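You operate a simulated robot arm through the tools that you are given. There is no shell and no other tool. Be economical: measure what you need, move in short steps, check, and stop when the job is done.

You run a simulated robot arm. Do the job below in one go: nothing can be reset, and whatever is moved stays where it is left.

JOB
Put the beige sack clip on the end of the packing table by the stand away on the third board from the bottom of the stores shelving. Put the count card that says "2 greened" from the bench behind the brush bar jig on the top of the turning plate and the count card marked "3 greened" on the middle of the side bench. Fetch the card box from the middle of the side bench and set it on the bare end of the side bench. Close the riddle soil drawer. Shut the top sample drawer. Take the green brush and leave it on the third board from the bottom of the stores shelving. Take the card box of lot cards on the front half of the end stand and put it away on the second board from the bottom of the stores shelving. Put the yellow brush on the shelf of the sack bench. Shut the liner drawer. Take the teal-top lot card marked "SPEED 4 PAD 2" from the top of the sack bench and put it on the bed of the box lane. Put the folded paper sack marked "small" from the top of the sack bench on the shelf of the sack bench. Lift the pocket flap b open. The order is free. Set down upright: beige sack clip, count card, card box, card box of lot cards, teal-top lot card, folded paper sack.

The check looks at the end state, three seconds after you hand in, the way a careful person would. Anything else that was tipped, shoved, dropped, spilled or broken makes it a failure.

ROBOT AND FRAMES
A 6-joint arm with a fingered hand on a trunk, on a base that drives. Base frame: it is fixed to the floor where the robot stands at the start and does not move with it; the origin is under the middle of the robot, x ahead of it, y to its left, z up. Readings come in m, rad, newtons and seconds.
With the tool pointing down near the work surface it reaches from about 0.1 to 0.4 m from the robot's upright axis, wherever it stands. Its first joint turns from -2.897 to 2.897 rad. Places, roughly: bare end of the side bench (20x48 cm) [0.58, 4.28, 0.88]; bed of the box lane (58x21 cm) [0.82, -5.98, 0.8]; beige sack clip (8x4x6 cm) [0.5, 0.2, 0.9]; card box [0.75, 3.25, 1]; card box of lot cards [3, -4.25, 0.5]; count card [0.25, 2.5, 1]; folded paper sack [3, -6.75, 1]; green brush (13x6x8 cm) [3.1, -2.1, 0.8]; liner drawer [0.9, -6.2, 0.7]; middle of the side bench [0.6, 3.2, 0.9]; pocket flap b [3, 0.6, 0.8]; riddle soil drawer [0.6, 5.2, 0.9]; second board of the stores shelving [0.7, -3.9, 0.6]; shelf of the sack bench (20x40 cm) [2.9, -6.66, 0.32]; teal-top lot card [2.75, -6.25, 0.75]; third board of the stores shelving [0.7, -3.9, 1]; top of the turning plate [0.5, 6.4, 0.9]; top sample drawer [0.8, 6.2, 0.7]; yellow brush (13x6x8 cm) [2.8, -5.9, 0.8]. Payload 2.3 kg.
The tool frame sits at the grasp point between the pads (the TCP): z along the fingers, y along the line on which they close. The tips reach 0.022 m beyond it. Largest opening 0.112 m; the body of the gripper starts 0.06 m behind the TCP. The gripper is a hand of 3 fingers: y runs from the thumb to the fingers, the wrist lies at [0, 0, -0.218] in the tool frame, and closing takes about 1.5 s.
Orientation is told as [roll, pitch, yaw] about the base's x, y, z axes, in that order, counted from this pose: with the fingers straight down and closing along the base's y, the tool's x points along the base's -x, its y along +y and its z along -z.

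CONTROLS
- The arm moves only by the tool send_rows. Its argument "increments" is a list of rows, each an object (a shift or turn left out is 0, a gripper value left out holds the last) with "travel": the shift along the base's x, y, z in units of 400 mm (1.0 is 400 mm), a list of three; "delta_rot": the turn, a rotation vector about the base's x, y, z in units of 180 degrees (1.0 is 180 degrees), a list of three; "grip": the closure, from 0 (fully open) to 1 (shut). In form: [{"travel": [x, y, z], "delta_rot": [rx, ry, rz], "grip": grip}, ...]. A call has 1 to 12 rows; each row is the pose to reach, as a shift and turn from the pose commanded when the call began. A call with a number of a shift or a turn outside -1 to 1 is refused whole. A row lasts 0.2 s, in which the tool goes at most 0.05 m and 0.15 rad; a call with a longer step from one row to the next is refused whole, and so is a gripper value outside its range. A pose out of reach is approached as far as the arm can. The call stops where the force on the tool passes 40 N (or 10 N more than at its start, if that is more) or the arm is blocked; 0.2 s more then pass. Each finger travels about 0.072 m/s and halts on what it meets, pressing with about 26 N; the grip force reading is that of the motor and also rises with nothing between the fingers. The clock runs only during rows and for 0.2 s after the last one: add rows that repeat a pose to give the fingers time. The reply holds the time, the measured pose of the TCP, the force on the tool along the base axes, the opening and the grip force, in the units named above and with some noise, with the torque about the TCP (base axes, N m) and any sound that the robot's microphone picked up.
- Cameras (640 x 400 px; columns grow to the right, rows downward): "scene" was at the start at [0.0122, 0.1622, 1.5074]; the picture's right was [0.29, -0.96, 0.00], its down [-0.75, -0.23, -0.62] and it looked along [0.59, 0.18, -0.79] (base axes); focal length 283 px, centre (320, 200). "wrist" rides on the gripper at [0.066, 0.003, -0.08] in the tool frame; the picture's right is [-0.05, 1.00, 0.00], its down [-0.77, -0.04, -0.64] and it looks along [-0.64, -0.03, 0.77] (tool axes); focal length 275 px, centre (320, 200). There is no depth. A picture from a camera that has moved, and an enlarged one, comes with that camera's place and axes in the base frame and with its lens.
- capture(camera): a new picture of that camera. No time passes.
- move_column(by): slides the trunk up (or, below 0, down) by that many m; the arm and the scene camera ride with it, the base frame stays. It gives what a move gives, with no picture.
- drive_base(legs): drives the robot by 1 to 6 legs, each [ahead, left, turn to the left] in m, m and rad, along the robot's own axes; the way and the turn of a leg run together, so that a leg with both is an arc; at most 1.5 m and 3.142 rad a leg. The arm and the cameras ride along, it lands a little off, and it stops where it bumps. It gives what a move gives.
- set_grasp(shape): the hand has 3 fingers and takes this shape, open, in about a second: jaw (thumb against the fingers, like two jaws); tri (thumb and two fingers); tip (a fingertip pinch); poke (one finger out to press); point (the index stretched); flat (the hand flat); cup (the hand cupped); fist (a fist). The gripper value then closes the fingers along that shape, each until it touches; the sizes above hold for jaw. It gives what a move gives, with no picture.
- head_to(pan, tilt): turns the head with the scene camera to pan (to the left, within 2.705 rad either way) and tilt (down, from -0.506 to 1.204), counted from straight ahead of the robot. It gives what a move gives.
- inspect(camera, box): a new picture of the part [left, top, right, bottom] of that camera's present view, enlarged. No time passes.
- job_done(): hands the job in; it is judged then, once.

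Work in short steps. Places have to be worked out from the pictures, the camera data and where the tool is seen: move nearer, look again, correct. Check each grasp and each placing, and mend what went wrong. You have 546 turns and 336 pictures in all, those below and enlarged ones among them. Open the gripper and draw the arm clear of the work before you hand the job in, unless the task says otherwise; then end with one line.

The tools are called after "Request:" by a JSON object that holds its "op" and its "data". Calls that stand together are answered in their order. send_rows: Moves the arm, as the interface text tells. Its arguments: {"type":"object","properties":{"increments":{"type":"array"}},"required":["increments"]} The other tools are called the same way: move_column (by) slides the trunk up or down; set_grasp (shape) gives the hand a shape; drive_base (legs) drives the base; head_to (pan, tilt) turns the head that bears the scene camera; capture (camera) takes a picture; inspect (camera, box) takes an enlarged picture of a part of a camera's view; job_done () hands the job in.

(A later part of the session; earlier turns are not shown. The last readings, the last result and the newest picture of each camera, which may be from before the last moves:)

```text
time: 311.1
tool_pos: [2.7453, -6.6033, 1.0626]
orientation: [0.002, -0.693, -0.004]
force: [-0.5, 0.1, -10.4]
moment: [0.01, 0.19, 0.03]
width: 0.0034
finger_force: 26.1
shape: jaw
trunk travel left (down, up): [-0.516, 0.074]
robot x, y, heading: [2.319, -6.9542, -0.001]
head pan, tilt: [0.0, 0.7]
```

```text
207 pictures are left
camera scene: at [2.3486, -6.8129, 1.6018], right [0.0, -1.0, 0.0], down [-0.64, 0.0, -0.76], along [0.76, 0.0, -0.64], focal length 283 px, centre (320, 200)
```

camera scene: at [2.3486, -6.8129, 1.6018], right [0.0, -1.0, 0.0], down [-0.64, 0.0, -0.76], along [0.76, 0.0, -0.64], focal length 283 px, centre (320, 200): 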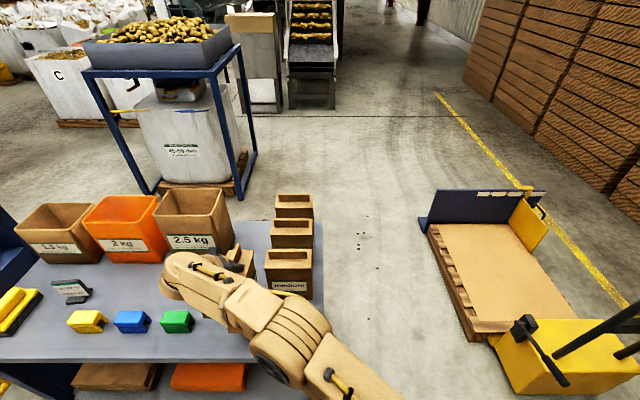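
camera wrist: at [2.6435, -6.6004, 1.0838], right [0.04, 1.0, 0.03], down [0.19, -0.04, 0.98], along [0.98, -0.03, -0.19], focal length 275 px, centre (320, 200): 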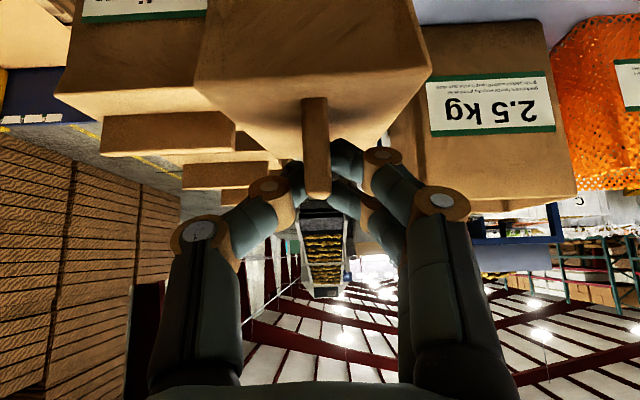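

Held. Back off 0.38 m and lower the trunk 0.51 m to look at the shelf.

Request:
{"op": "drive_base", "data": {"legs": [[-0.38, 0, 0]]}}

Request:
{"op": "move_column", "data": {"by": -0.5}}

Request:
{"op": "capture", "data": {"camera": "scene"}}

Request:
{"op": "capture", "data": {"camera": "wrist"}}

```text
time: 313.5
tool_pos: [2.3647, -6.6029, 1.0636]
orientation: [0.001, -0.693, 0.0]
force: [0.4, -0.7, -9.8]
moment: [0.03, 0.12, 0.0]
width: 0.0038
finger_force: 26.0
shape: jaw
trunk travel left (down, up): [-0.516, 0.074]
robot x, y, heading: [1.9396, -6.953, -0.001]
head pan, tilt: [0.0, 0.7]
```

```text
refused: -0.5 is not a number from -0.4 to 0.4
```

```text
206 pictures are left
camera scene: at [1.9674, -6.8128, 1.6018], right [0.0, -1.0, 0.0], down [-0.64, 0.0, -0.76], along [0.76, 0.0, -0.64], focal length 283 px, centre (320, 200)
```

scene: 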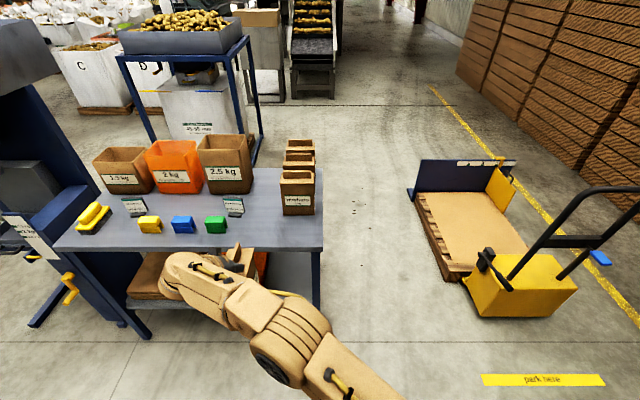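

```text
205 pictures are left
camera wrist: at [2.2622, -6.6001, 1.0836], right [0.03, 1.0, 0.03], down [0.19, -0.04, 0.98], along [0.98, -0.03, -0.19], focal length 275 px, centre (320, 200)
```

wrist: 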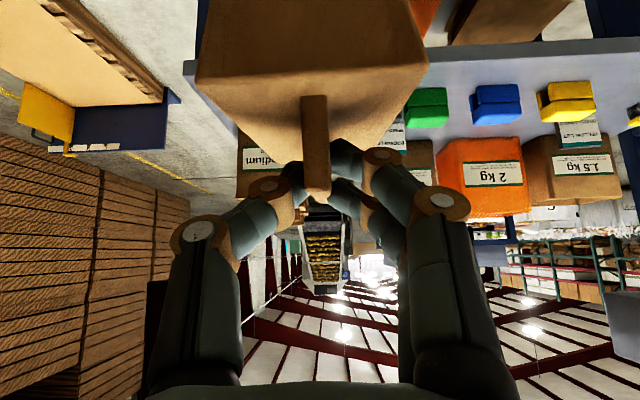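

Lower in two moves.

Request:
{"op": "move_column", "data": {"by": -0.35}}

Request:
{"op": "move_column", "data": {"by": -0.14}}

Request:
{"op": "head_to", "data": {"pan": 0.4, "tilt": 0.55}}

Request:
{"op": "capture", "data": {"camera": "scene"}}

Request:
{"op": "capture", "data": {"camera": "wrist"}}

```text
time: 316.9
tool_pos: [2.3642, -6.6029, 0.714]
orientation: [-0.001, -0.695, 0.001]
force: [0.0, -0.5, -9.9]
moment: [0.03, 0.18, -0.02]
width: 0.0036
finger_force: 26.0
shape: jaw
trunk travel left (down, up): [-0.166, 0.424]
robot x, y, heading: [1.9401, -6.9539, 0.001]
head pan, tilt: [0.0, 0.7]
```

```text
time: 318.6
tool_pos: [2.3646, -6.6024, 0.5723]
orientation: [-0.001, -0.695, 0.0]
force: [-0.2, 0.4, -9.8]
moment: [0.03, 0.16, 0.01]
width: 0.0039
finger_force: 25.9
shape: jaw
trunk travel left (down, up): [-0.026, 0.564]
robot x, y, heading: [1.9394, -6.9562, -0.001]
head pan, tilt: [0.0, 0.7]
```

```text
time: 319.5
tool_pos: [2.364, -6.6029, 0.5728]
orientation: [0.0, -0.694, 0.0]
force: [-0.9, 0.0, -10.2]
moment: [0.04, 0.16, 0.0]
width: 0.0035
finger_force: 25.4
shape: jaw
trunk travel left (down, up): [-0.026, 0.564]
robot x, y, heading: [1.9372, -6.9522, 0.003]
head pan, tilt: [0.4, 0.55]
```

```text
204 pictures are left
camera scene: at [1.9652, -6.7784, 1.1248], right [0.39, -0.92, 0.0], down [-0.48, -0.2, -0.85], along [0.78, 0.33, -0.52], focal length 283 px, centre (320, 200)
```

scene: 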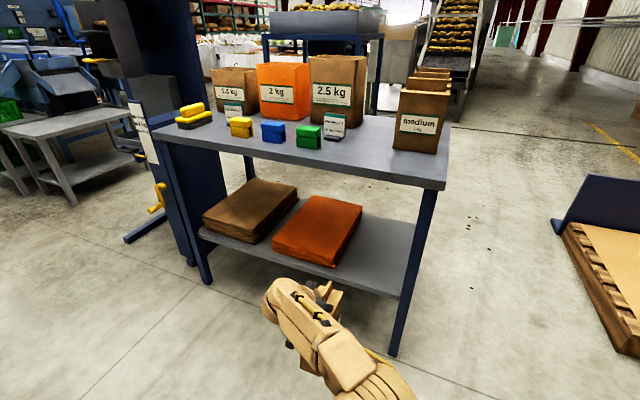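

```text
203 pictures are left
camera wrist: at [2.2621, -6.6006, 0.5934], right [0.03, 1.0, 0.03], down [0.19, -0.04, 0.98], along [0.98, -0.03, -0.19], focal length 275 px, centre (320, 200)
```

wrist: 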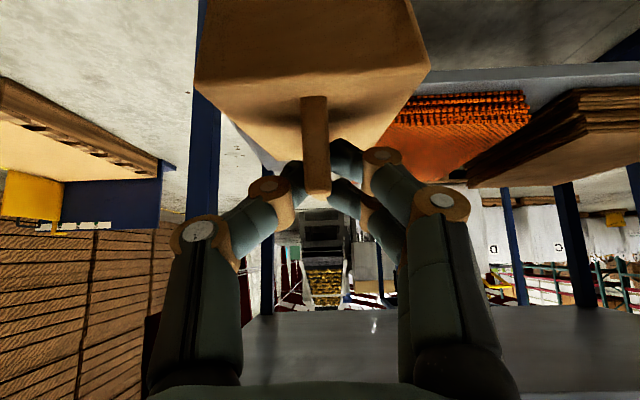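

Free shelf area is y −6.78…−6.53, x 2.69…3.1, shelf at z≈0.32. I aim the sack's centre at [2.79, −6.66].

Request:
{"op": "drive_base", "data": {"legs": [[0.2, -0.057, 0], [0.215, 0, 0]]}}

Request:
{"op": "capture", "data": {"camera": "scene"}}

Request:
{"op": "capture", "data": {"camera": "wrist"}}

```text
time: 322.4
tool_pos: [2.7758, -6.6586, 0.5693]
orientation: [-0.01, -0.692, 0.009]
force: [0.6, -0.1, -8.8]
moment: [0.04, 0.1, -0.01]
width: 0.0036
finger_force: 26.4
shape: jaw
trunk travel left (down, up): [-0.026, 0.564]
robot x, y, heading: [2.3533, -7.0108, 0.005]
head pan, tilt: [0.4, 0.55]
```

```text
202 pictures are left
camera scene: at [2.3769, -6.8316, 1.1237], right [0.39, -0.92, 0.0], down [-0.48, -0.21, -0.85], along [0.78, 0.33, -0.52], focal length 283 px, centre (320, 200)
```

scene: 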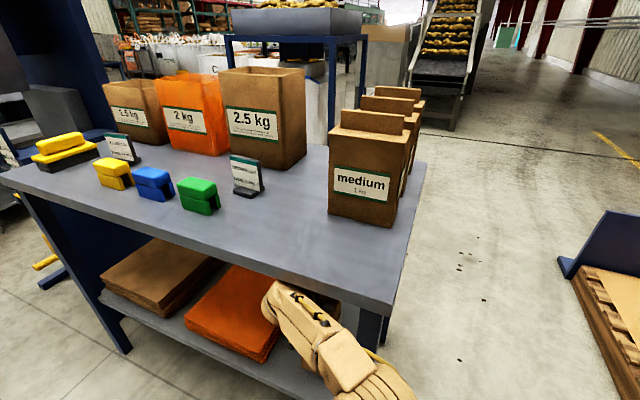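

```text
201 pictures are left
camera wrist: at [2.6738, -6.6552, 0.5906], right [0.03, 1.0, 0.02], down [0.19, -0.03, 0.98], along [0.98, -0.03, -0.19], focal length 275 px, centre (320, 200)
```

wrist: 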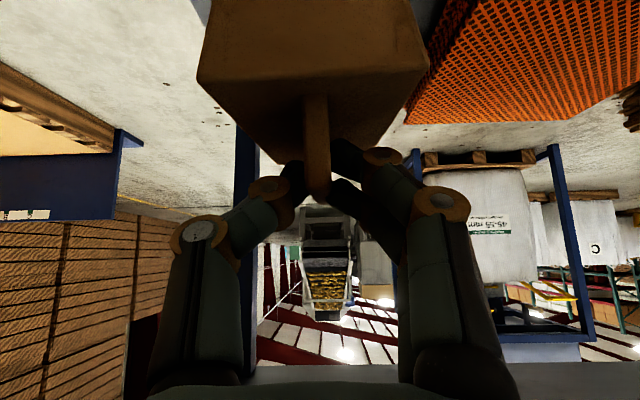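

Shift slightly right (leave room for the brush) and lower gently.

Request:
{"op": "send_rows", "data": {"increments": [{"travel": [-0.02, -0.05, 0], "grip": 1}, {"travel": [-0.025, -0.085, 0]}, {"travel": [-0.025, -0.085, -0.06]}, {"travel": [-0.025, -0.085, -0.12]}, {"travel": [-0.025, -0.085, -0.16]}]}}

Request:
{"op": "capture", "data": {"camera": "scene"}}

```text
time: 323.5
tool_pos: [2.7649, -6.6923, 0.5226]
orientation: [0.008, -0.703, 0.005]
force: [-4.1, -1.3, 2.4]
moment: [-0.01, -0.04, 0.03]
width: 0.0072
finger_force: 26.2
shape: jaw
trunk travel left (down, up): [-0.026, 0.564]
robot x, y, heading: [2.3553, -7.0093, 0.006]
head pan, tilt: [0.4, 0.55]
stopped in row 5: the force on the tool passed its limit at 58 N (the readings are from after the stop); the commanded pose is now the measured one
```

```text
200 pictures are left
camera scene: at [2.3741, -6.8371, 1.1256], right [0.39, -0.92, 0.0], down [-0.48, -0.2, -0.85], along [0.79, 0.34, -0.52], focal length 283 px, centre (320, 200)
```

scene: 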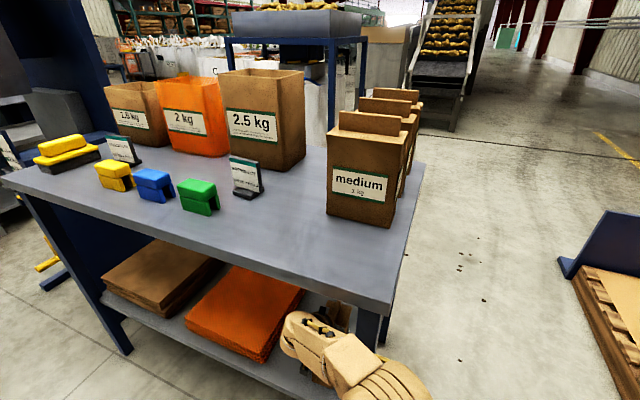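

Stopped on contact at z 0.523 — check whether the sack or the arm touched.

Request:
{"op": "inspect", "data": {"camera": "scene", "box": [230, 270, 450, 400]}}

Request:
{"op": "capture", "data": {"camera": "wrist"}}

```text
2.91 times, centred on (340, 335) of scene
camera zoom: at [2.3741, -6.8371, 1.1256], right [0.39, -0.92, 0.0], down [-0.48, -0.2, -0.85], along [0.79, 0.34, -0.52], focal length 822 px, centre (262, -193)
```

zoom: 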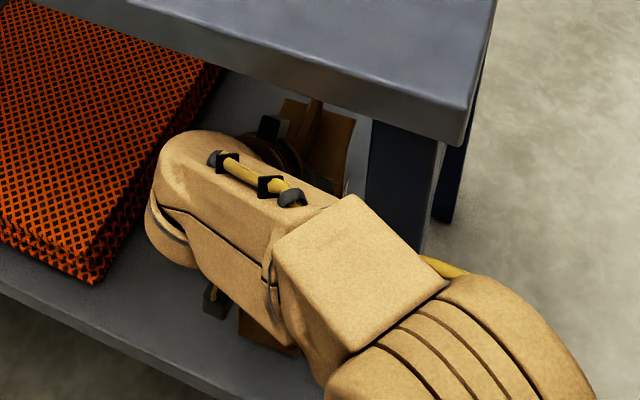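

```text
198 pictures are left
camera wrist: at [2.6626, -6.6903, 0.5427], right [0.03, 1.0, 0.04], down [0.18, -0.04, 0.98], along [0.98, -0.02, -0.18], focal length 275 px, centre (320, 200)
```

wrist: 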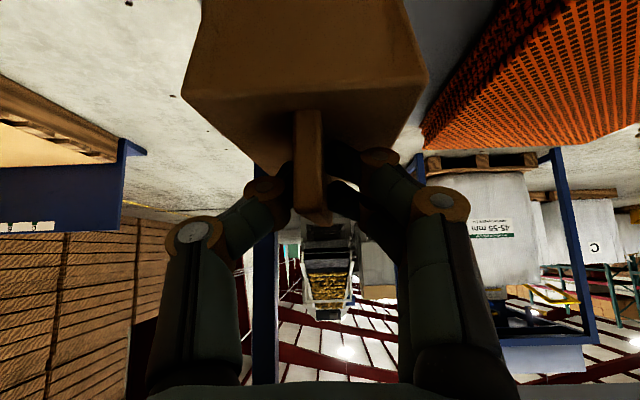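

The sack has landed (supporting force shows). Release slowly and look.

Request:
{"op": "send_rows", "data": {"increments": [{"grip": 0.9}, {"grip": 0.85}, {"grip": 0.8}, {"grip": 0.7}, {"grip": 0.6}, {"grip": 0.6}]}}

Request:
{"op": "capture", "data": {"camera": "wrist"}}

```text
time: 324.9
tool_pos: [2.7681, -6.6909, 0.521]
orientation: [0.004, -0.7, 0.004]
force: [-0.6, 0.2, -0.6]
moment: [-0.04, 0.0, -0.01]
width: 0.0445
finger_force: 0.1
shape: jaw
trunk travel left (down, up): [-0.026, 0.564]
robot x, y, heading: [2.3548, -7.0092, 0.004]
head pan, tilt: [0.4, 0.55]
```

```text
197 pictures are left
camera wrist: at [2.6642, -6.6894, 0.5413], right [0.03, 1.0, 0.03], down [0.18, -0.04, 0.98], along [0.98, -0.02, -0.18], focal length 275 px, centre (320, 200)
```

wrist: 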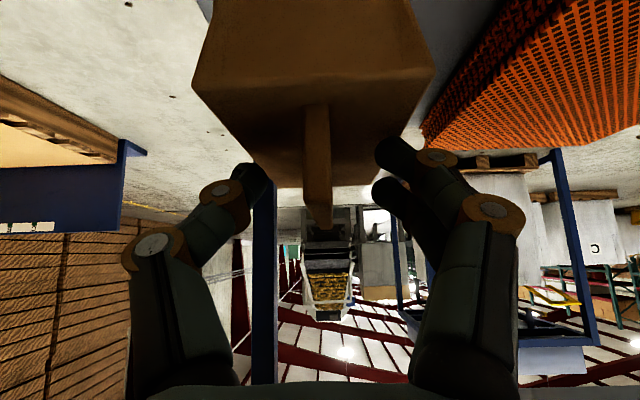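

Standing upright. Rise above the fold, then drive back out.

Request:
{"op": "send_rows", "data": {"increments": [{"travel": [0, 0, 0.05], "grip": 0.6}, {"travel": [0, 0, 0.1]}, {"travel": [-0.02, 0, 0.14]}]}}

Request:
{"op": "drive_base", "data": {"legs": [[-0.42, 0, 0]]}}

Request:
{"op": "capture", "data": {"camera": "scene"}}

```text
time: 325.7
tool_pos: [2.7583, -6.6904, 0.5786]
orientation: [0.006, -0.702, 0.007]
force: [1.0, -1.0, 0.0]
moment: [0.0, -0.03, 0.0]
width: 0.0445
finger_force: 0.1
shape: jaw
trunk travel left (down, up): [-0.026, 0.564]
robot x, y, heading: [2.353, -7.0122, 0.002]
head pan, tilt: [0.4, 0.55]
```

```text
time: 328.3
tool_pos: [2.3396, -6.6932, 0.5788]
orientation: [0.007, -0.7, 0.005]
force: [-0.7, 0.5, 0.0]
moment: [-0.02, 0.02, -0.03]
width: 0.0446
finger_force: 0.0
shape: jaw
trunk travel left (down, up): [-0.026, 0.564]
robot x, y, heading: [1.937, -7.0134, 0.002]
head pan, tilt: [0.4, 0.55]
```

```text
196 pictures are left
camera scene: at [1.9585, -6.8366, 1.1251], right [0.39, -0.92, 0.0], down [-0.48, -0.21, -0.85], along [0.78, 0.33, -0.52], focal length 283 px, centre (320, 200)
```

scene: 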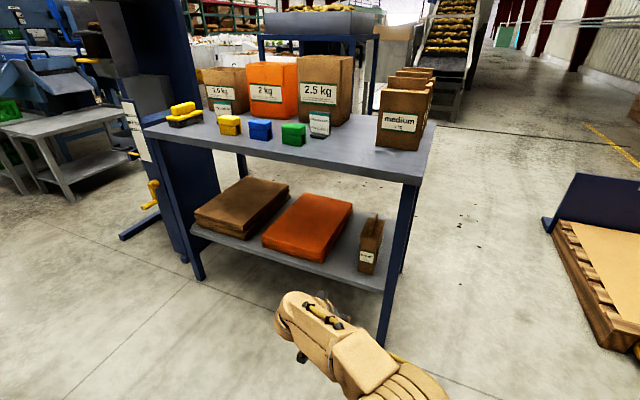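

Sack stands on the shelf. Now the yellow brush (long side along x, centre ≈[2.745, −5.935]). Raise the trunk and shift left with the same arm pose.

Request:
{"op": "move_column", "data": {"by": 0.4}}

Request:
{"op": "drive_base", "data": {"legs": [[0, 0.757, 0], [0.2, 0, 0]]}}

Request:
{"op": "capture", "data": {"camera": "scene"}}

Request:
{"op": "capture", "data": {"camera": "wrist"}}

```text
time: 332.1
tool_pos: [2.3391, -6.6922, 0.9772]
orientation: [0.007, -0.699, 0.005]
force: [-0.2, -0.2, 0.5]
moment: [0.03, 0.0, 0.03]
width: 0.0442
finger_force: 0.1
shape: jaw
trunk travel left (down, up): [-0.426, 0.164]
robot x, y, heading: [1.9346, -7.0124, 0.003]
head pan, tilt: [0.4, 0.55]
```

```text
time: 337.4
tool_pos: [2.5425, -5.9271, 0.9772]
orientation: [0.005, -0.701, 0.002]
force: [0.1, -0.7, -0.4]
moment: [0.03, 0.01, 0.02]
width: 0.0443
finger_force: 0.1
shape: jaw
trunk travel left (down, up): [-0.426, 0.164]
robot x, y, heading: [2.1344, -6.2473, 0.003]
head pan, tilt: [0.4, 0.55]
```

```text
195 pictures are left
camera scene: at [2.1595, -6.0712, 1.525], right [0.39, -0.92, 0.0], down [-0.48, -0.2, -0.85], along [0.78, 0.33, -0.52], focal length 283 px, centre (320, 200)
```

scene: 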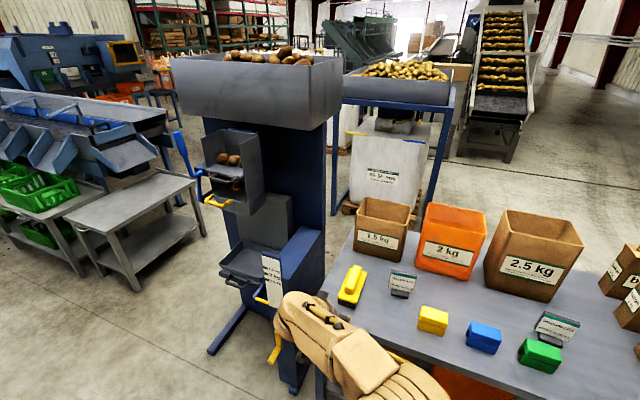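

```text
194 pictures are left
camera wrist: at [2.4389, -5.9262, 0.9971], right [0.03, 1.0, 0.03], down [0.18, -0.04, 0.98], along [0.98, -0.02, -0.18], focal length 275 px, centre (320, 200)
```

wrist: 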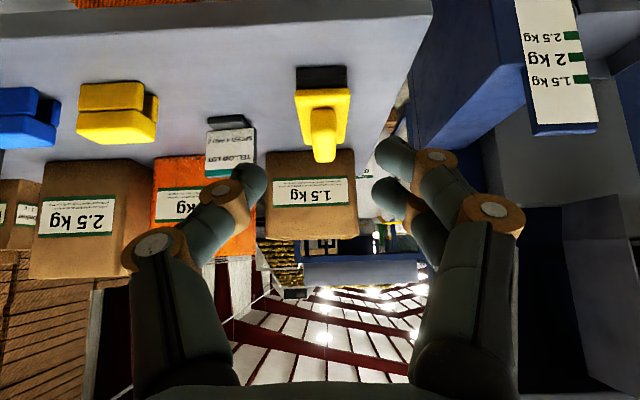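

Request:
{"op": "inspect", "data": {"camera": "scene", "box": [320, 240, 440, 340]}}

Request:
{"op": "inspect", "data": {"camera": "wrist", "box": [270, 50, 380, 180]}}

```text
4.00 times, centred on (380, 290) of scene
camera zoom: at [2.1595, -6.0712, 1.525], right [0.39, -0.92, 0.0], down [-0.48, -0.2, -0.85], along [0.78, 0.33, -0.52], focal length 1131 px, centre (80, -160)
```

zoom: 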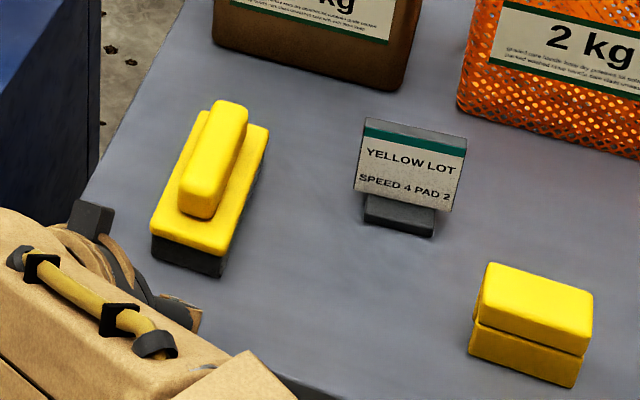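

```text
3.08 times, centred on (325, 115) of wrist
camera zoom: at [2.4389, -5.9262, 0.9971], right [0.03, 1.0, 0.03], down [0.18, -0.04, 0.98], along [0.98, -0.02, -0.18], focal length 847 px, centre (305, 462)
```

zoom: 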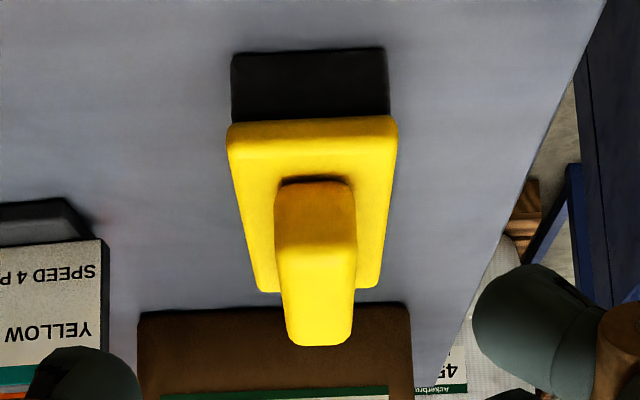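

Handle: top z≈0.868, centre [2.766, −5.927], width 0.028, along x. Drive 0.2 ahead then lower onto it.

Request:
{"op": "drive_base", "data": {"legs": [[0.2, 0, 0]]}}

Request:
{"op": "send_rows", "data": {"increments": [{"travel": [0.02, 0, -0.08], "grip": 0.5}, {"travel": [0.04, 0, -0.16]}, {"travel": [0.05, 0, -0.22]}]}}

Request:
{"op": "capture", "data": {"camera": "wrist"}}

```text
time: 339.0
tool_pos: [2.7382, -5.9255, 0.9766]
orientation: [0.004, -0.701, 0.005]
force: [-0.1, 0.0, -0.1]
moment: [0.02, 0.03, -0.04]
width: 0.0443
finger_force: 0.1
shape: jaw
trunk travel left (down, up): [-0.426, 0.164]
robot x, y, heading: [2.3318, -6.2488, 0.004]
head pan, tilt: [0.4, 0.55]
```

```text
time: 339.8
tool_pos: [2.7591, -5.9269, 0.8896]
orientation: [0.005, -0.7, 0.005]
force: [0.3, 0.5, 0.0]
moment: [-0.01, 0.02, 0.0]
width: 0.0557
finger_force: 0.0
shape: jaw
trunk travel left (down, up): [-0.426, 0.164]
robot x, y, heading: [2.3324, -6.2457, 0.005]
head pan, tilt: [0.4, 0.55]
```

```text
191 pictures are left
camera wrist: at [2.6568, -5.9251, 0.909], right [0.03, 1.0, 0.03], down [0.18, -0.04, 0.98], along [0.98, -0.02, -0.18], focal length 275 px, centre (320, 200)
```

wrist: 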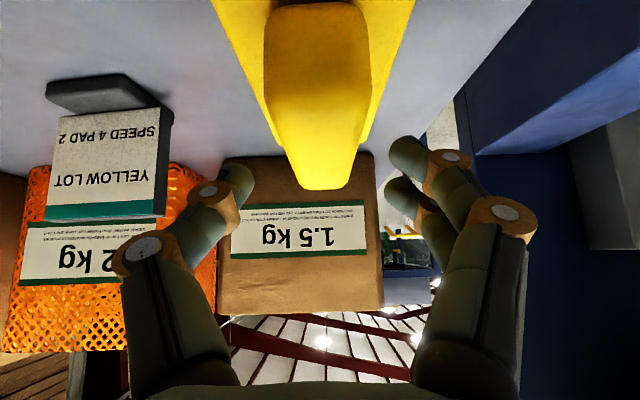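

Aligned; final 2 cm, close and lift a little.

Request:
{"op": "send_rows", "data": {"increments": [{"travel": [0.01, 0, -0.03], "grip": 0.5}, {"travel": [0.01, 0, -0.054]}, {"travel": [0.01, 0, -0.054], "grip": 1}, {"travel": [0.01, 0, -0.054], "grip": 1}, {"travel": [0.01, 0, -0.054], "grip": 1}, {"travel": [0.01, 0, -0.054], "grip": 1}]}}

Request:
{"op": "send_rows", "data": {"increments": [{"travel": [0, 0, 0.06], "grip": 1}, {"travel": [0, 0, 0.13], "grip": 1}]}}

Request:
{"op": "capture", "data": {"camera": "wrist"}}

Request:
{"op": "capture", "data": {"camera": "scene"}}

```text
time: 341.2
tool_pos: [2.7635, -5.9265, 0.8693]
orientation: [0.005, -0.699, 0.006]
force: [0.4, -1.1, 0.0]
moment: [-0.01, 0.02, -0.01]
width: 0.0244
finger_force: 26.0
shape: jaw
trunk travel left (down, up): [-0.426, 0.164]
robot x, y, heading: [2.3338, -6.2463, 0.004]
head pan, tilt: [0.4, 0.55]
```

```text
time: 341.8
tool_pos: [2.7627, -5.927, 0.9215]
orientation: [0.005, -0.7, 0.006]
force: [0.0, -0.2, -1.7]
moment: [0.02, 0.0, 0.0]
width: 0.0242
finger_force: 26.2
shape: jaw
trunk travel left (down, up): [-0.426, 0.164]
robot x, y, heading: [2.3324, -6.2463, 0.007]
head pan, tilt: [0.4, 0.55]
```

```text
190 pictures are left
camera wrist: at [2.6605, -5.9252, 0.94], right [0.03, 1.0, 0.03], down [0.18, -0.04, 0.98], along [0.98, -0.02, -0.18], focal length 275 px, centre (320, 200)
```

wrist: 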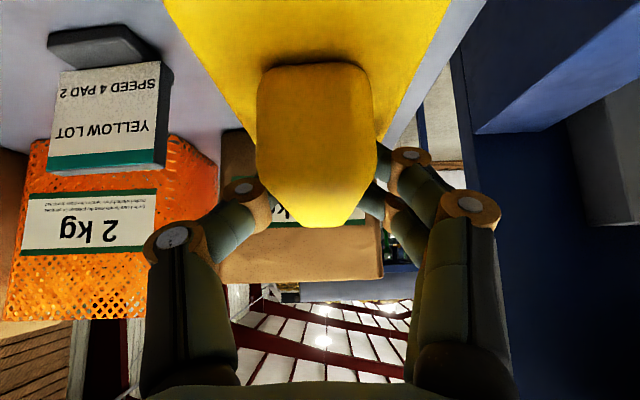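

```text
189 pictures are left
camera scene: at [2.357, -6.0708, 1.525], right [0.39, -0.92, 0.0], down [-0.48, -0.21, -0.85], along [0.78, 0.33, -0.52], focal length 283 px, centre (320, 200)
```

scene: 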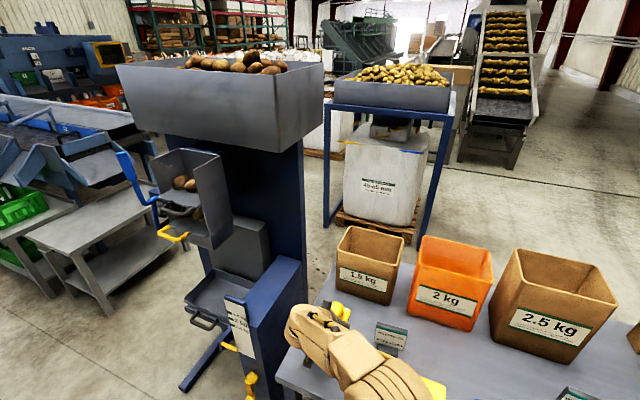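

Held level. Back off, move right to the shelf's free strip, lower the trunk.

Request:
{"op": "drive_base", "data": {"legs": [[-0.42, 0, 0], [0, -0.668, -0.005]]}}

Request:
{"op": "move_column", "data": {"by": -0.4}}

Request:
{"op": "capture", "data": {"camera": "scene"}}

Request:
{"op": "capture", "data": {"camera": "wrist"}}

```text
time: 347.7
tool_pos: [2.3467, -6.5976, 0.9213]
orientation: [0.006, -0.7, -0.005]
force: [0.6, 0.0, -2.1]
moment: [0.0, 0.08, 0.02]
width: 0.0241
finger_force: 25.7
shape: jaw
trunk travel left (down, up): [-0.426, 0.164]
robot x, y, heading: [1.9143, -6.9139, -0.005]
head pan, tilt: [0.4, 0.55]
```

```text
time: 351.5
tool_pos: [2.3455, -6.5995, 0.5199]
orientation: [0.006, -0.701, -0.006]
force: [0.1, 1.3, -0.9]
moment: [0.02, 0.03, -0.02]
width: 0.0241
finger_force: 26.1
shape: jaw
trunk travel left (down, up): [-0.026, 0.564]
robot x, y, heading: [1.9199, -6.9149, -0.009]
head pan, tilt: [0.4, 0.55]
```

```text
188 pictures are left
camera scene: at [1.9388, -6.7383, 1.125], right [0.38, -0.92, 0.0], down [-0.48, -0.2, -0.85], along [0.79, 0.33, -0.52], focal length 283 px, centre (320, 200)
```

scene: 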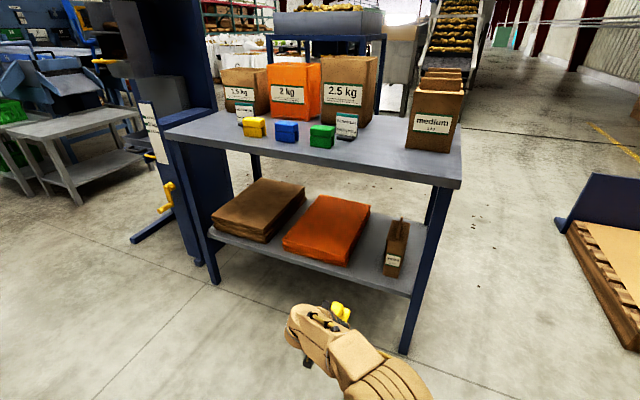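

```text
187 pictures are left
camera wrist: at [2.2436, -6.5956, 0.5396], right [0.04, 1.0, 0.03], down [0.18, -0.04, 0.98], along [0.98, -0.03, -0.18], focal length 275 px, centre (320, 200)
```

wrist: 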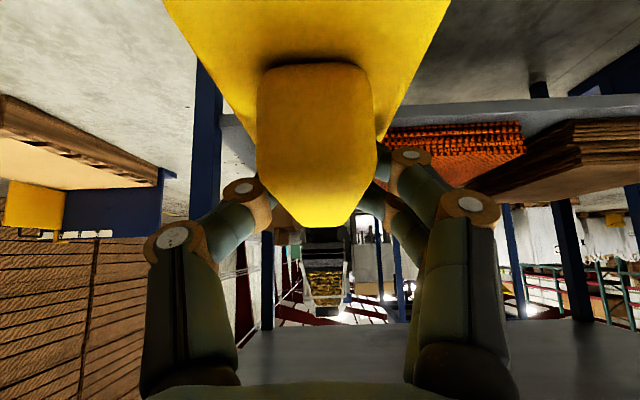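

Gap between orange pile (y −6.515) and sack (−6.657) centres at −6.586. Drive in.

Request:
{"op": "drive_base", "data": {"legs": [[0, 0.009, 0.009], [0.43, 0, 0]]}}

Request:
{"op": "capture", "data": {"camera": "scene"}}

Request:
{"op": "capture", "data": {"camera": "wrist"}}

```text
time: 354.5
tool_pos: [2.7673, -6.5845, 0.5203]
orientation: [0.004, -0.701, 0.005]
force: [0.0, -0.1, -1.8]
moment: [0.02, -0.03, 0.02]
width: 0.024
finger_force: 26.2
shape: jaw
trunk travel left (down, up): [-0.026, 0.564]
robot x, y, heading: [2.3406, -6.9048, 0.003]
head pan, tilt: [0.4, 0.55]
```

```text
186 pictures are left
camera scene: at [2.3613, -6.728, 1.125], right [0.39, -0.92, 0.0], down [-0.48, -0.2, -0.85], along [0.78, 0.33, -0.52], focal length 283 px, centre (320, 200)
```

scene: 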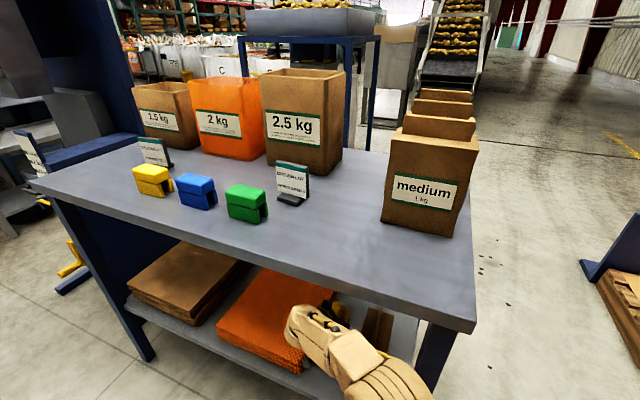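

```text
185 pictures are left
camera wrist: at [2.665, -6.5828, 0.5396], right [0.03, 1.0, 0.03], down [0.18, -0.04, 0.98], along [0.98, -0.02, -0.18], focal length 275 px, centre (320, 200)
```

wrist: 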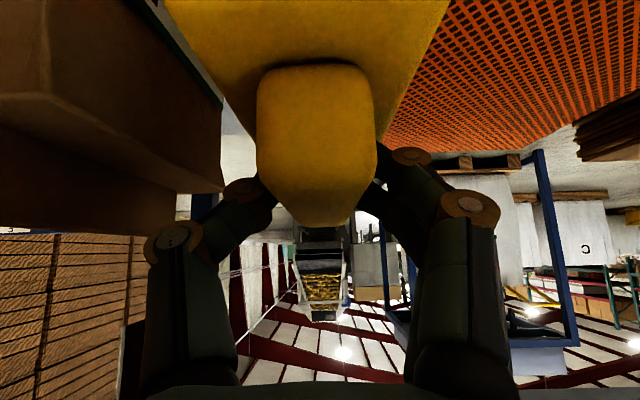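

Lower in steps.

Request:
{"op": "send_rows", "data": {"increments": [{"travel": [0, 0.005, -0.1], "grip": 1}, {"travel": [0, 0.005, -0.2]}, {"travel": [0, 0.005, -0.27]}]}}

Request:
{"op": "capture", "data": {"camera": "wrist"}}

Request:
{"op": "inspect", "data": {"camera": "scene", "box": [200, 260, 440, 400]}}

```text
time: 355.3
tool_pos: [2.7668, -6.582, 0.4124]
orientation: [0.005, -0.701, 0.005]
force: [0.6, 0.0, -2.0]
moment: [-0.03, 0.01, -0.02]
width: 0.024
finger_force: 26.0
shape: jaw
trunk travel left (down, up): [-0.026, 0.564]
robot x, y, heading: [2.3399, -6.9056, 0.002]
head pan, tilt: [0.4, 0.55]
```

```text
184 pictures are left
camera wrist: at [2.6645, -6.581, 0.4317], right [0.03, 1.0, 0.03], down [0.18, -0.04, 0.98], along [0.98, -0.02, -0.18], focal length 275 px, centre (320, 200)
```

wrist: 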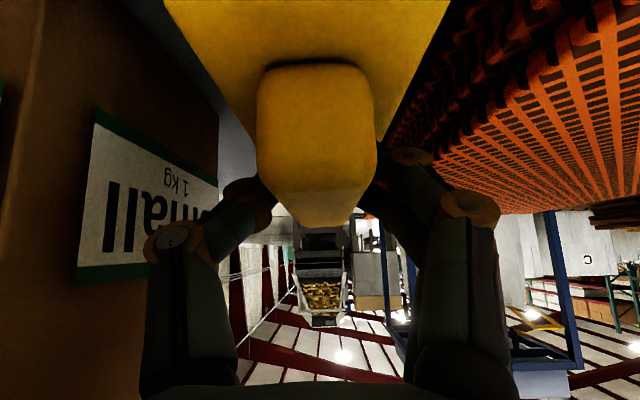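

```text
2.67 times, centred on (320, 330) of scene
camera zoom: at [2.3613, -6.728, 1.125], right [0.39, -0.92, 0.0], down [-0.48, -0.2, -0.85], along [0.78, 0.33, -0.52], focal length 754 px, centre (320, -147)
```

zoom: 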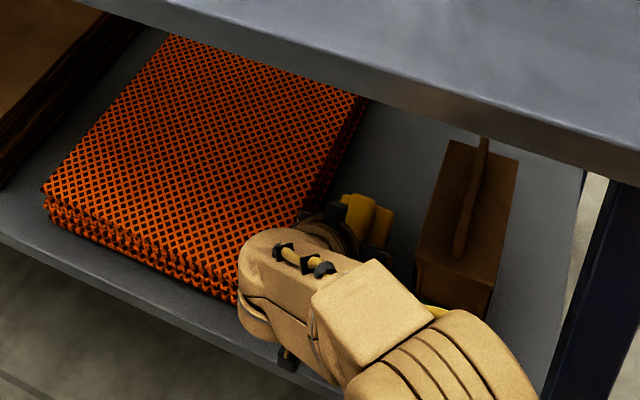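

Request:
{"op": "send_rows", "data": {"increments": [{"travel": [0, 0, -0.03], "grip": 1}, {"travel": [0, 0, -0.05]}, {"travel": [0, 0, -0.06]}, {"travel": [0, 0, -0.06]}]}}

```text
time: 356.3
tool_pos: [2.7671, -6.5824, 0.3916]
orientation: [0.01, -0.703, 0.001]
force: [0.3, 0.0, 22.7]
moment: [-0.03, -0.2, -0.01]
width: 0.0247
finger_force: 26.0
shape: jaw
trunk travel left (down, up): [-0.026, 0.564]
robot x, y, heading: [2.3376, -6.9037, -0.001]
head pan, tilt: [0.4, 0.55]
```

Down. Ease, open modestly and withdraw upward.

Request:
{"op": "send_rows", "data": {"increments": [{"travel": [0, 0, 0.005], "grip": 0.75}, {"travel": [0, 0, 0.005], "grip": 0.6}, {"travel": [0, 0, 0.005], "grip": 0.5}, {"travel": [0, 0, 0.005], "grip": 0.5}, {"travel": [0, 0, 0.08], "grip": 0.5}, {"travel": [0, 0, 0.18], "grip": 0.5}, {"travel": [0, 0, 0.28], "grip": 0.5}]}}

Request:
{"op": "drive_base", "data": {"legs": [[-0.45, 0, 0]]}}

Request:
{"op": "capture", "data": {"camera": "scene"}}

```text
time: 357.9
tool_pos: [2.7664, -6.5821, 0.5009]
orientation: [0.006, -0.7, 0.004]
force: [-1.0, 0.6, 0.0]
moment: [-0.01, -0.04, -0.01]
width: 0.0559
finger_force: 0.1
shape: jaw
trunk travel left (down, up): [-0.026, 0.564]
robot x, y, heading: [2.3374, -6.9033, 0.001]
head pan, tilt: [0.4, 0.55]
```

```text
time: 360.6
tool_pos: [2.3209, -6.5841, 0.4998]
orientation: [0.004, -0.7, 0.001]
force: [-0.3, 0.3, 0.3]
moment: [0.02, -0.03, 0.01]
width: 0.0558
finger_force: 0.1
shape: jaw
trunk travel left (down, up): [-0.026, 0.564]
robot x, y, heading: [1.8938, -6.9032, 0.004]
head pan, tilt: [0.4, 0.55]
```

```text
182 pictures are left
camera scene: at [1.9148, -6.7285, 1.1251], right [0.39, -0.92, 0.0], down [-0.48, -0.2, -0.85], along [0.79, 0.33, -0.52], focal length 283 px, centre (320, 200)
```

scene: 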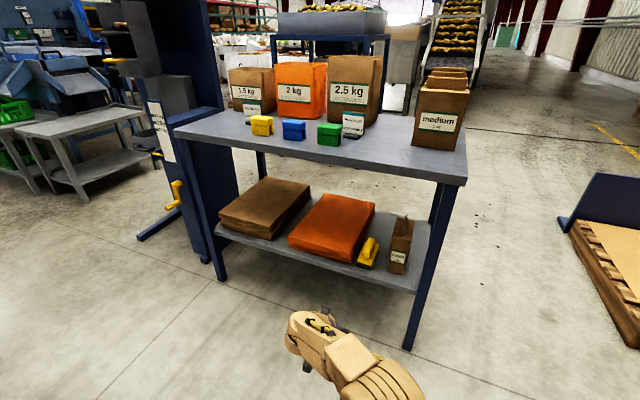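

Brush and sack are both on the shelf. Now the "SPEED 4 PAD 2" card (≈[2.82, −6.066], top z≈0.885). Raise trunk, straighten the hand and turn it to close along x.

Request:
{"op": "move_column", "data": {"by": 0.4}}

Request:
{"op": "move_column", "data": {"by": 0.1}}

Request:
{"op": "send_rows", "data": {"increments": [{"travel": [-0.02, -0.05, 0.04], "delta_rot": [0, 0.045, 0]}, {"travel": [-0.04, -0.1, 0.08], "delta_rot": [0, 0.09, 0]}, {"travel": [-0.08, -0.18, 0.14], "delta_rot": [0, 0.135, 0]}, {"travel": [-0.12, -0.26, 0.2], "delta_rot": [0, 0.18, 0]}, {"travel": [-0.16, -0.35, 0.25], "delta_rot": [0, 0.223, 0]}, {"travel": [-0.2, -0.45, 0.3], "delta_rot": [0, 0.223, 0]}, {"travel": [-0.24, -0.55, 0.35], "delta_rot": [0, 0.223, 0]}]}}

Request:
{"op": "send_rows", "data": {"increments": [{"delta_rot": [0, 0, -0.045]}, {"delta_rot": [0, 0, -0.09]}, {"delta_rot": [0, 0, -0.135]}, {"delta_rot": [0, 0, -0.18]}, {"delta_rot": [0, 0, -0.225]}, {"delta_rot": [0, 0, -0.27]}, {"delta_rot": [0, 0, -0.315]}, {"delta_rot": [0, 0, -0.36]}, {"delta_rot": [0, 0, -0.405]}, {"delta_rot": [0, 0, -0.45]}, {"delta_rot": [0, 0, -0.495]}, {"delta_rot": [0, 0, -0.5]}]}}

Request:
{"op": "drive_base", "data": {"legs": [[0, 0.82, -0.004], [0.3, 0, 0]]}}

Request:
{"op": "head_to", "data": {"pan": 0, "tilt": 0.7}}

Request:
{"op": "capture", "data": {"camera": "scene"}}

Request:
{"op": "capture", "data": {"camera": "wrist"}}

```text
time: 364.4
tool_pos: [2.3207, -6.5835, 0.9002]
orientation: [0.005, -0.7, -0.001]
force: [-0.5, -0.4, -0.5]
moment: [-0.04, 0.02, -0.03]
width: 0.0556
finger_force: 0.0
shape: jaw
trunk travel left (down, up): [-0.426, 0.164]
robot x, y, heading: [1.8939, -6.9039, -0.002]
head pan, tilt: [0.4, 0.55]
```

```text
time: 365.7
tool_pos: [2.321, -6.5837, 1.0]
orientation: [0.006, -0.698, 0.001]
force: [0.2, 0.1, 0.1]
moment: [-0.04, 0.03, 0.02]
width: 0.0556
finger_force: 0.2
shape: jaw
trunk travel left (down, up): [-0.526, 0.064]
robot x, y, heading: [1.8922, -6.9063, 0.001]
head pan, tilt: [0.4, 0.55]
```

```text
time: 367.3
tool_pos: [2.2231, -6.8044, 1.1403]
orientation: [0.007, -0.001, 0.002]
force: [-0.4, -0.3, 0.4]
moment: [0.02, 0.05, 0.01]
width: 0.0558
finger_force: 0.1
shape: jaw
trunk travel left (down, up): [-0.526, 0.064]
robot x, y, heading: [1.8918, -6.904, -0.003]
head pan, tilt: [0.4, 0.55]
```

```text
time: 369.9
tool_pos: [2.2247, -6.8032, 1.1407]
orientation: [0.007, 0.0, -1.573]
force: [0.1, -0.1, -1.0]
moment: [-0.02, 0.0, -0.01]
width: 0.0559
finger_force: 0.0
shape: jaw
trunk travel left (down, up): [-0.526, 0.064]
robot x, y, heading: [1.8927, -6.9024, -0.0]
head pan, tilt: [0.4, 0.55]
```

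```text
time: 375.9
tool_pos: [2.5327, -5.9932, 1.1407]
orientation: [0.005, 0.0, -1.575]
force: [0.0, 0.7, -0.4]
moment: [-0.01, 0.04, 0.01]
width: 0.0559
finger_force: 0.0
shape: jaw
trunk travel left (down, up): [-0.526, 0.064]
robot x, y, heading: [2.1973, -6.0902, -0.007]
head pan, tilt: [0.4, 0.55]
```

```text
time: 376.8
tool_pos: [2.5325, -5.9911, 1.1398]
orientation: [0.007, 0.0, -1.577]
force: [-0.8, -0.1, -0.3]
moment: [-0.01, -0.01, -0.02]
width: 0.0556
finger_force: 0.0
shape: jaw
trunk travel left (down, up): [-0.526, 0.064]
robot x, y, heading: [2.1966, -6.0873, -0.008]
head pan, tilt: [0.0, 0.7]
```

```text
181 pictures are left
camera scene: at [2.2236, -5.9495, 1.6119], right [-0.01, -1.0, 0.0], down [-0.64, 0.0, -0.77], along [0.77, 0.0, -0.64], focal length 283 px, centre (320, 200)
```

scene: 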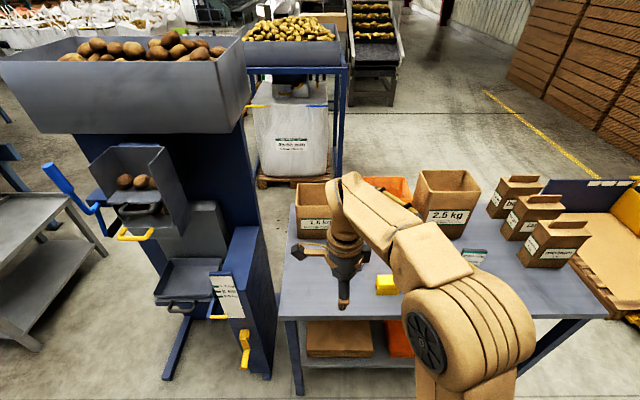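

```text
180 pictures are left
camera wrist: at [2.5347, -5.9258, 1.2216], right [1.0, -0.05, 0.01], down [-0.04, -0.77, 0.64], along [-0.03, -0.64, -0.77], focal length 275 px, centre (320, 200)
```

wrist: 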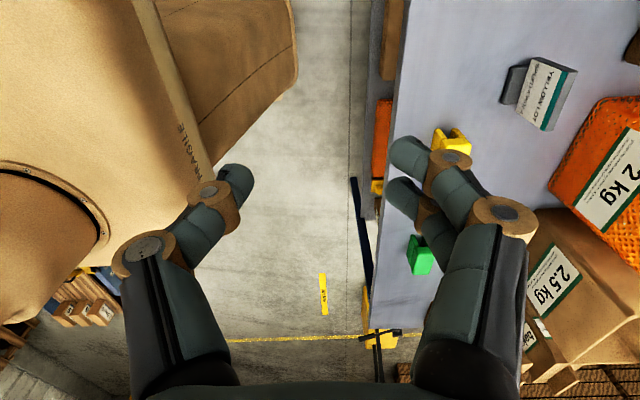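

The card's plate leans back ~25°, so I'll hold it by its side edges (closing along y). Turn the hand back to yaw 0 and drive nearer.

Request:
{"op": "send_rows", "data": {"increments": [{"delta_rot": [0, 0, 0.045], "grip": 0}, {"delta_rot": [0, 0, 0.09]}, {"delta_rot": [0, 0, 0.135]}, {"delta_rot": [0, 0, 0.18]}, {"delta_rot": [0, 0, 0.225]}, {"delta_rot": [0, 0, 0.27]}, {"delta_rot": [0, 0, 0.315]}, {"delta_rot": [0, 0, 0.36]}, {"delta_rot": [0, 0, 0.405]}, {"delta_rot": [0, 0, 0.45]}, {"delta_rot": [0, 0, 0.495]}, {"delta_rot": [0, 0, 0.503]}]}}

Request:
{"op": "drive_base", "data": {"legs": [[0, 0, 0.008], [0.17, 0.02, 0]]}}

Request:
{"op": "send_rows", "data": {"increments": [{"travel": [0.1, -0.05, 0]}, {"travel": [0.2, -0.1, 0]}, {"travel": [0.26, -0.14, -0.05]}, {"travel": [0.26, -0.18, -0.12]}]}}

Request:
{"op": "capture", "data": {"camera": "wrist"}}

Request:
{"op": "capture", "data": {"camera": "scene"}}

```text
time: 379.4
tool_pos: [2.5326, -5.9912, 1.1399]
orientation: [0.007, -0.001, 0.008]
force: [-0.4, -0.4, -0.3]
moment: [0.0, 0.0, 0.01]
width: 0.1119
finger_force: 0.1
shape: jaw
trunk travel left (down, up): [-0.526, 0.064]
robot x, y, heading: [2.2, -6.092, -0.004]
head pan, tilt: [0.0, 0.7]
```

```text
time: 381.2
tool_pos: [2.7009, -5.968, 1.1397]
orientation: [0.006, -0.001, 0.015]
force: [-0.6, -0.3, -0.6]
moment: [0.01, 0.01, -0.02]
width: 0.1117
finger_force: 0.0
shape: jaw
trunk travel left (down, up): [-0.526, 0.064]
robot x, y, heading: [2.3668, -6.0724, 0.006]
head pan, tilt: [0.0, 0.7]
```

```text
time: 382.2
tool_pos: [2.8045, -6.0417, 1.0935]
orientation: [0.008, 0.0, 0.013]
force: [0.0, 0.1, -0.6]
moment: [0.0, 0.03, 0.01]
width: 0.112
finger_force: 0.1
shape: jaw
trunk travel left (down, up): [-0.526, 0.064]
robot x, y, heading: [2.3685, -6.0693, 0.002]
head pan, tilt: [0.0, 0.7]
```

```text
179 pictures are left
camera wrist: at [2.7385, -6.0401, 1.1742], right [0.03, 1.0, 0.01], down [0.77, -0.03, 0.64], along [0.64, -0.02, -0.77], focal length 275 px, centre (320, 200)
```

wrist: 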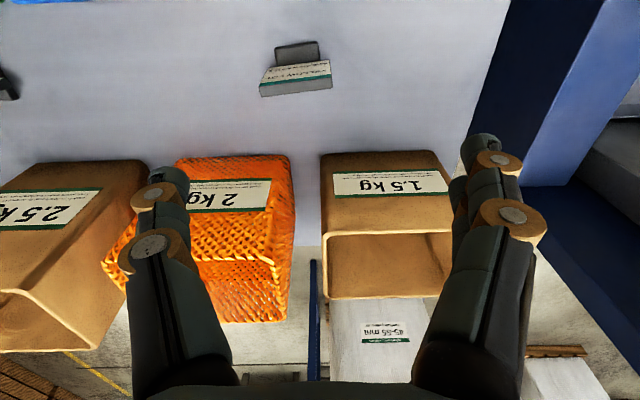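

```text
178 pictures are left
camera scene: at [2.3921, -5.9292, 1.612], right [0.0, -1.0, 0.0], down [-0.64, 0.0, -0.77], along [0.77, 0.0, -0.64], focal length 283 px, centre (320, 200)
```

scene: 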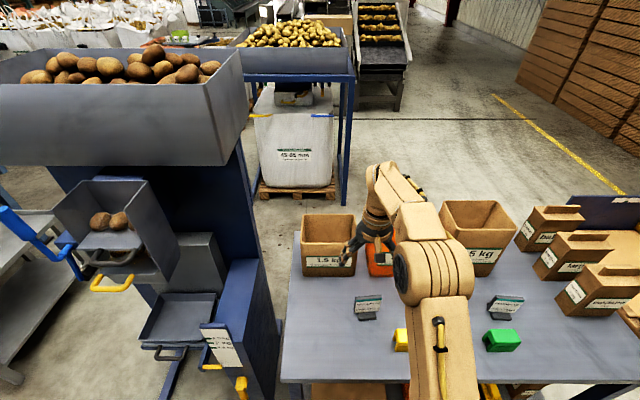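

Card plate centre ≈ [2.824, −6.066]. Descend with the fingers either side.

Request:
{"op": "send_rows", "data": {"increments": [{"travel": [0.03, -0.03, -0.1], "delta_rot": [0, 0, 0.02], "grip": 0}, {"travel": [0.05, -0.061, -0.22], "delta_rot": [0, 0, 0.02]}, {"travel": [0.05, -0.061, -0.34], "delta_rot": [0, 0, 0.02]}, {"travel": [0.05, -0.061, -0.46], "delta_rot": [0, 0, 0.02]}]}}

Request:
{"op": "capture", "data": {"camera": "wrist"}}

Request:
{"op": "inspect", "data": {"camera": "scene", "box": [330, 230, 450, 350]}}

```text
refused: row 2 steps farther than a row can; nothing moved
```

```text
177 pictures are left
camera wrist: at [2.7385, -6.0401, 1.1742], right [0.03, 1.0, 0.01], down [0.77, -0.03, 0.64], along [0.64, -0.02, -0.77], focal length 275 px, centre (320, 200)
```

wrist: 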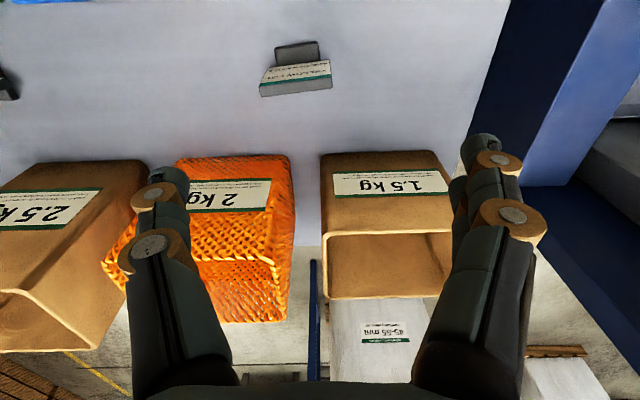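

```text
3.33 times, centred on (390, 290) of scene
camera zoom: at [2.3921, -5.9292, 1.612], right [0.0, -1.0, 0.0], down [-0.64, 0.0, -0.77], along [0.77, 0.0, -0.64], focal length 942 px, centre (87, -100)
```

zoom: 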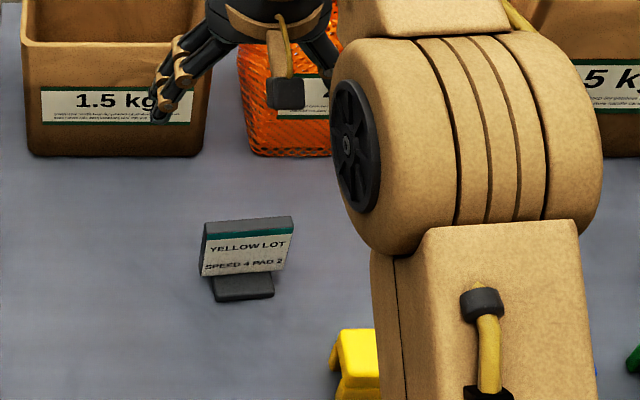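

Request:
{"op": "send_rows", "data": {"increments": [{"travel": [0.03, -0.03, -0.1], "delta_rot": [0, 0, 0.02], "grip": 0}, {"travel": [0.05, -0.061, -0.2], "delta_rot": [0, 0, 0.02]}, {"travel": [0.05, -0.061, -0.3], "delta_rot": [0, 0, 0.02]}, {"travel": [0.05, -0.061, -0.4], "delta_rot": [0, 0, 0.02]}, {"travel": [0.05, -0.061, -0.47], "delta_rot": [0, 0, 0.02]}]}}

Request:
{"op": "capture", "data": {"camera": "wrist"}}

Request:
{"op": "inspect", "data": {"camera": "scene", "box": [330, 230, 450, 350]}}

```text
time: 383.4
tool_pos: [2.8234, -6.0632, 0.9046]
orientation: [0.005, -0.001, 0.078]
force: [0.3, 0.0, -0.8]
moment: [0.0, 0.03, 0.02]
width: 0.1116
finger_force: 0.0
shape: jaw
trunk travel left (down, up): [-0.526, 0.064]
robot x, y, heading: [2.3676, -6.0648, 0.001]
head pan, tilt: [0.0, 0.7]
```

```text
175 pictures are left
camera wrist: at [2.7586, -6.0672, 0.9852], right [-0.03, 1.0, 0.01], down [0.77, 0.02, 0.64], along [0.64, 0.02, -0.77], focal length 275 px, centre (320, 200)
```

wrist: 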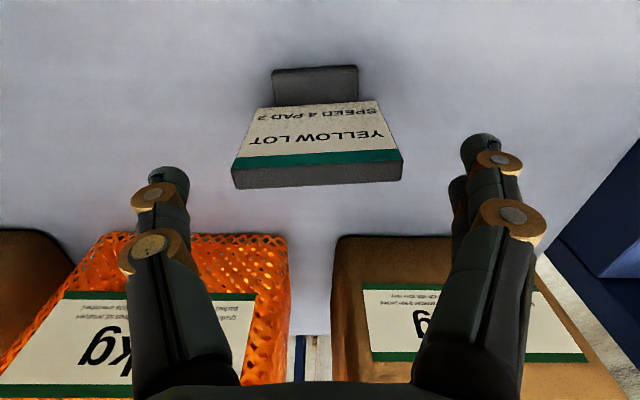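

```text
3.33 times, centred on (390, 290) of scene
camera zoom: at [2.3926, -5.9287, 1.6119], right [0.0, -1.0, 0.0], down [-0.64, 0.0, -0.76], along [0.76, 0.0, -0.64], focal length 942 px, centre (87, -100)
```

zoom: 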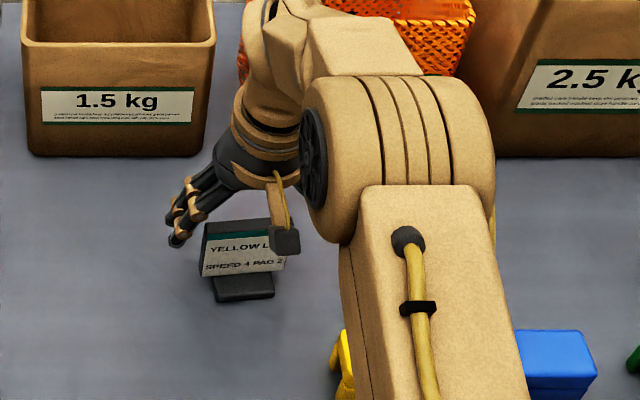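

Good alignment. Lower and close on the edges.

Request:
{"op": "send_rows", "data": {"increments": [{"travel": [0, -0.003, -0.06], "grip": 0}, {"travel": [0, -0.003, -0.106]}, {"travel": [0, -0.003, -0.106], "grip": 0.5}, {"travel": [0, -0.003, -0.106], "grip": 1}, {"travel": [0, -0.003, -0.106], "grip": 1}, {"travel": [0, -0.003, -0.106], "grip": 1}]}}

Request:
{"op": "capture", "data": {"camera": "wrist"}}

```text
time: 384.8
tool_pos: [2.8245, -6.0657, 0.8612]
orientation: [0.007, 0.001, 0.078]
force: [-0.5, -0.7, 1.7]
moment: [-0.07, -0.11, -0.01]
width: 0.0489
finger_force: 26.5
shape: jaw
trunk travel left (down, up): [-0.526, 0.064]
robot x, y, heading: [2.3686, -6.0718, 0.003]
head pan, tilt: [0.0, 0.7]
```

```text
173 pictures are left
camera wrist: at [2.7589, -6.0688, 0.9429], right [-0.03, 1.0, 0.01], down [0.77, 0.02, 0.64], along [0.64, 0.02, -0.77], focal length 275 px, centre (320, 200)
```

wrist: 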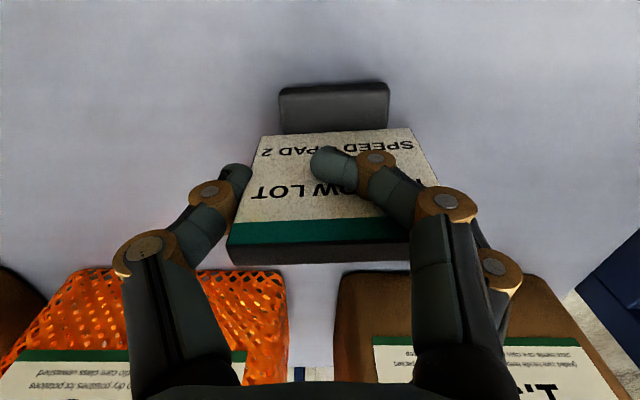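

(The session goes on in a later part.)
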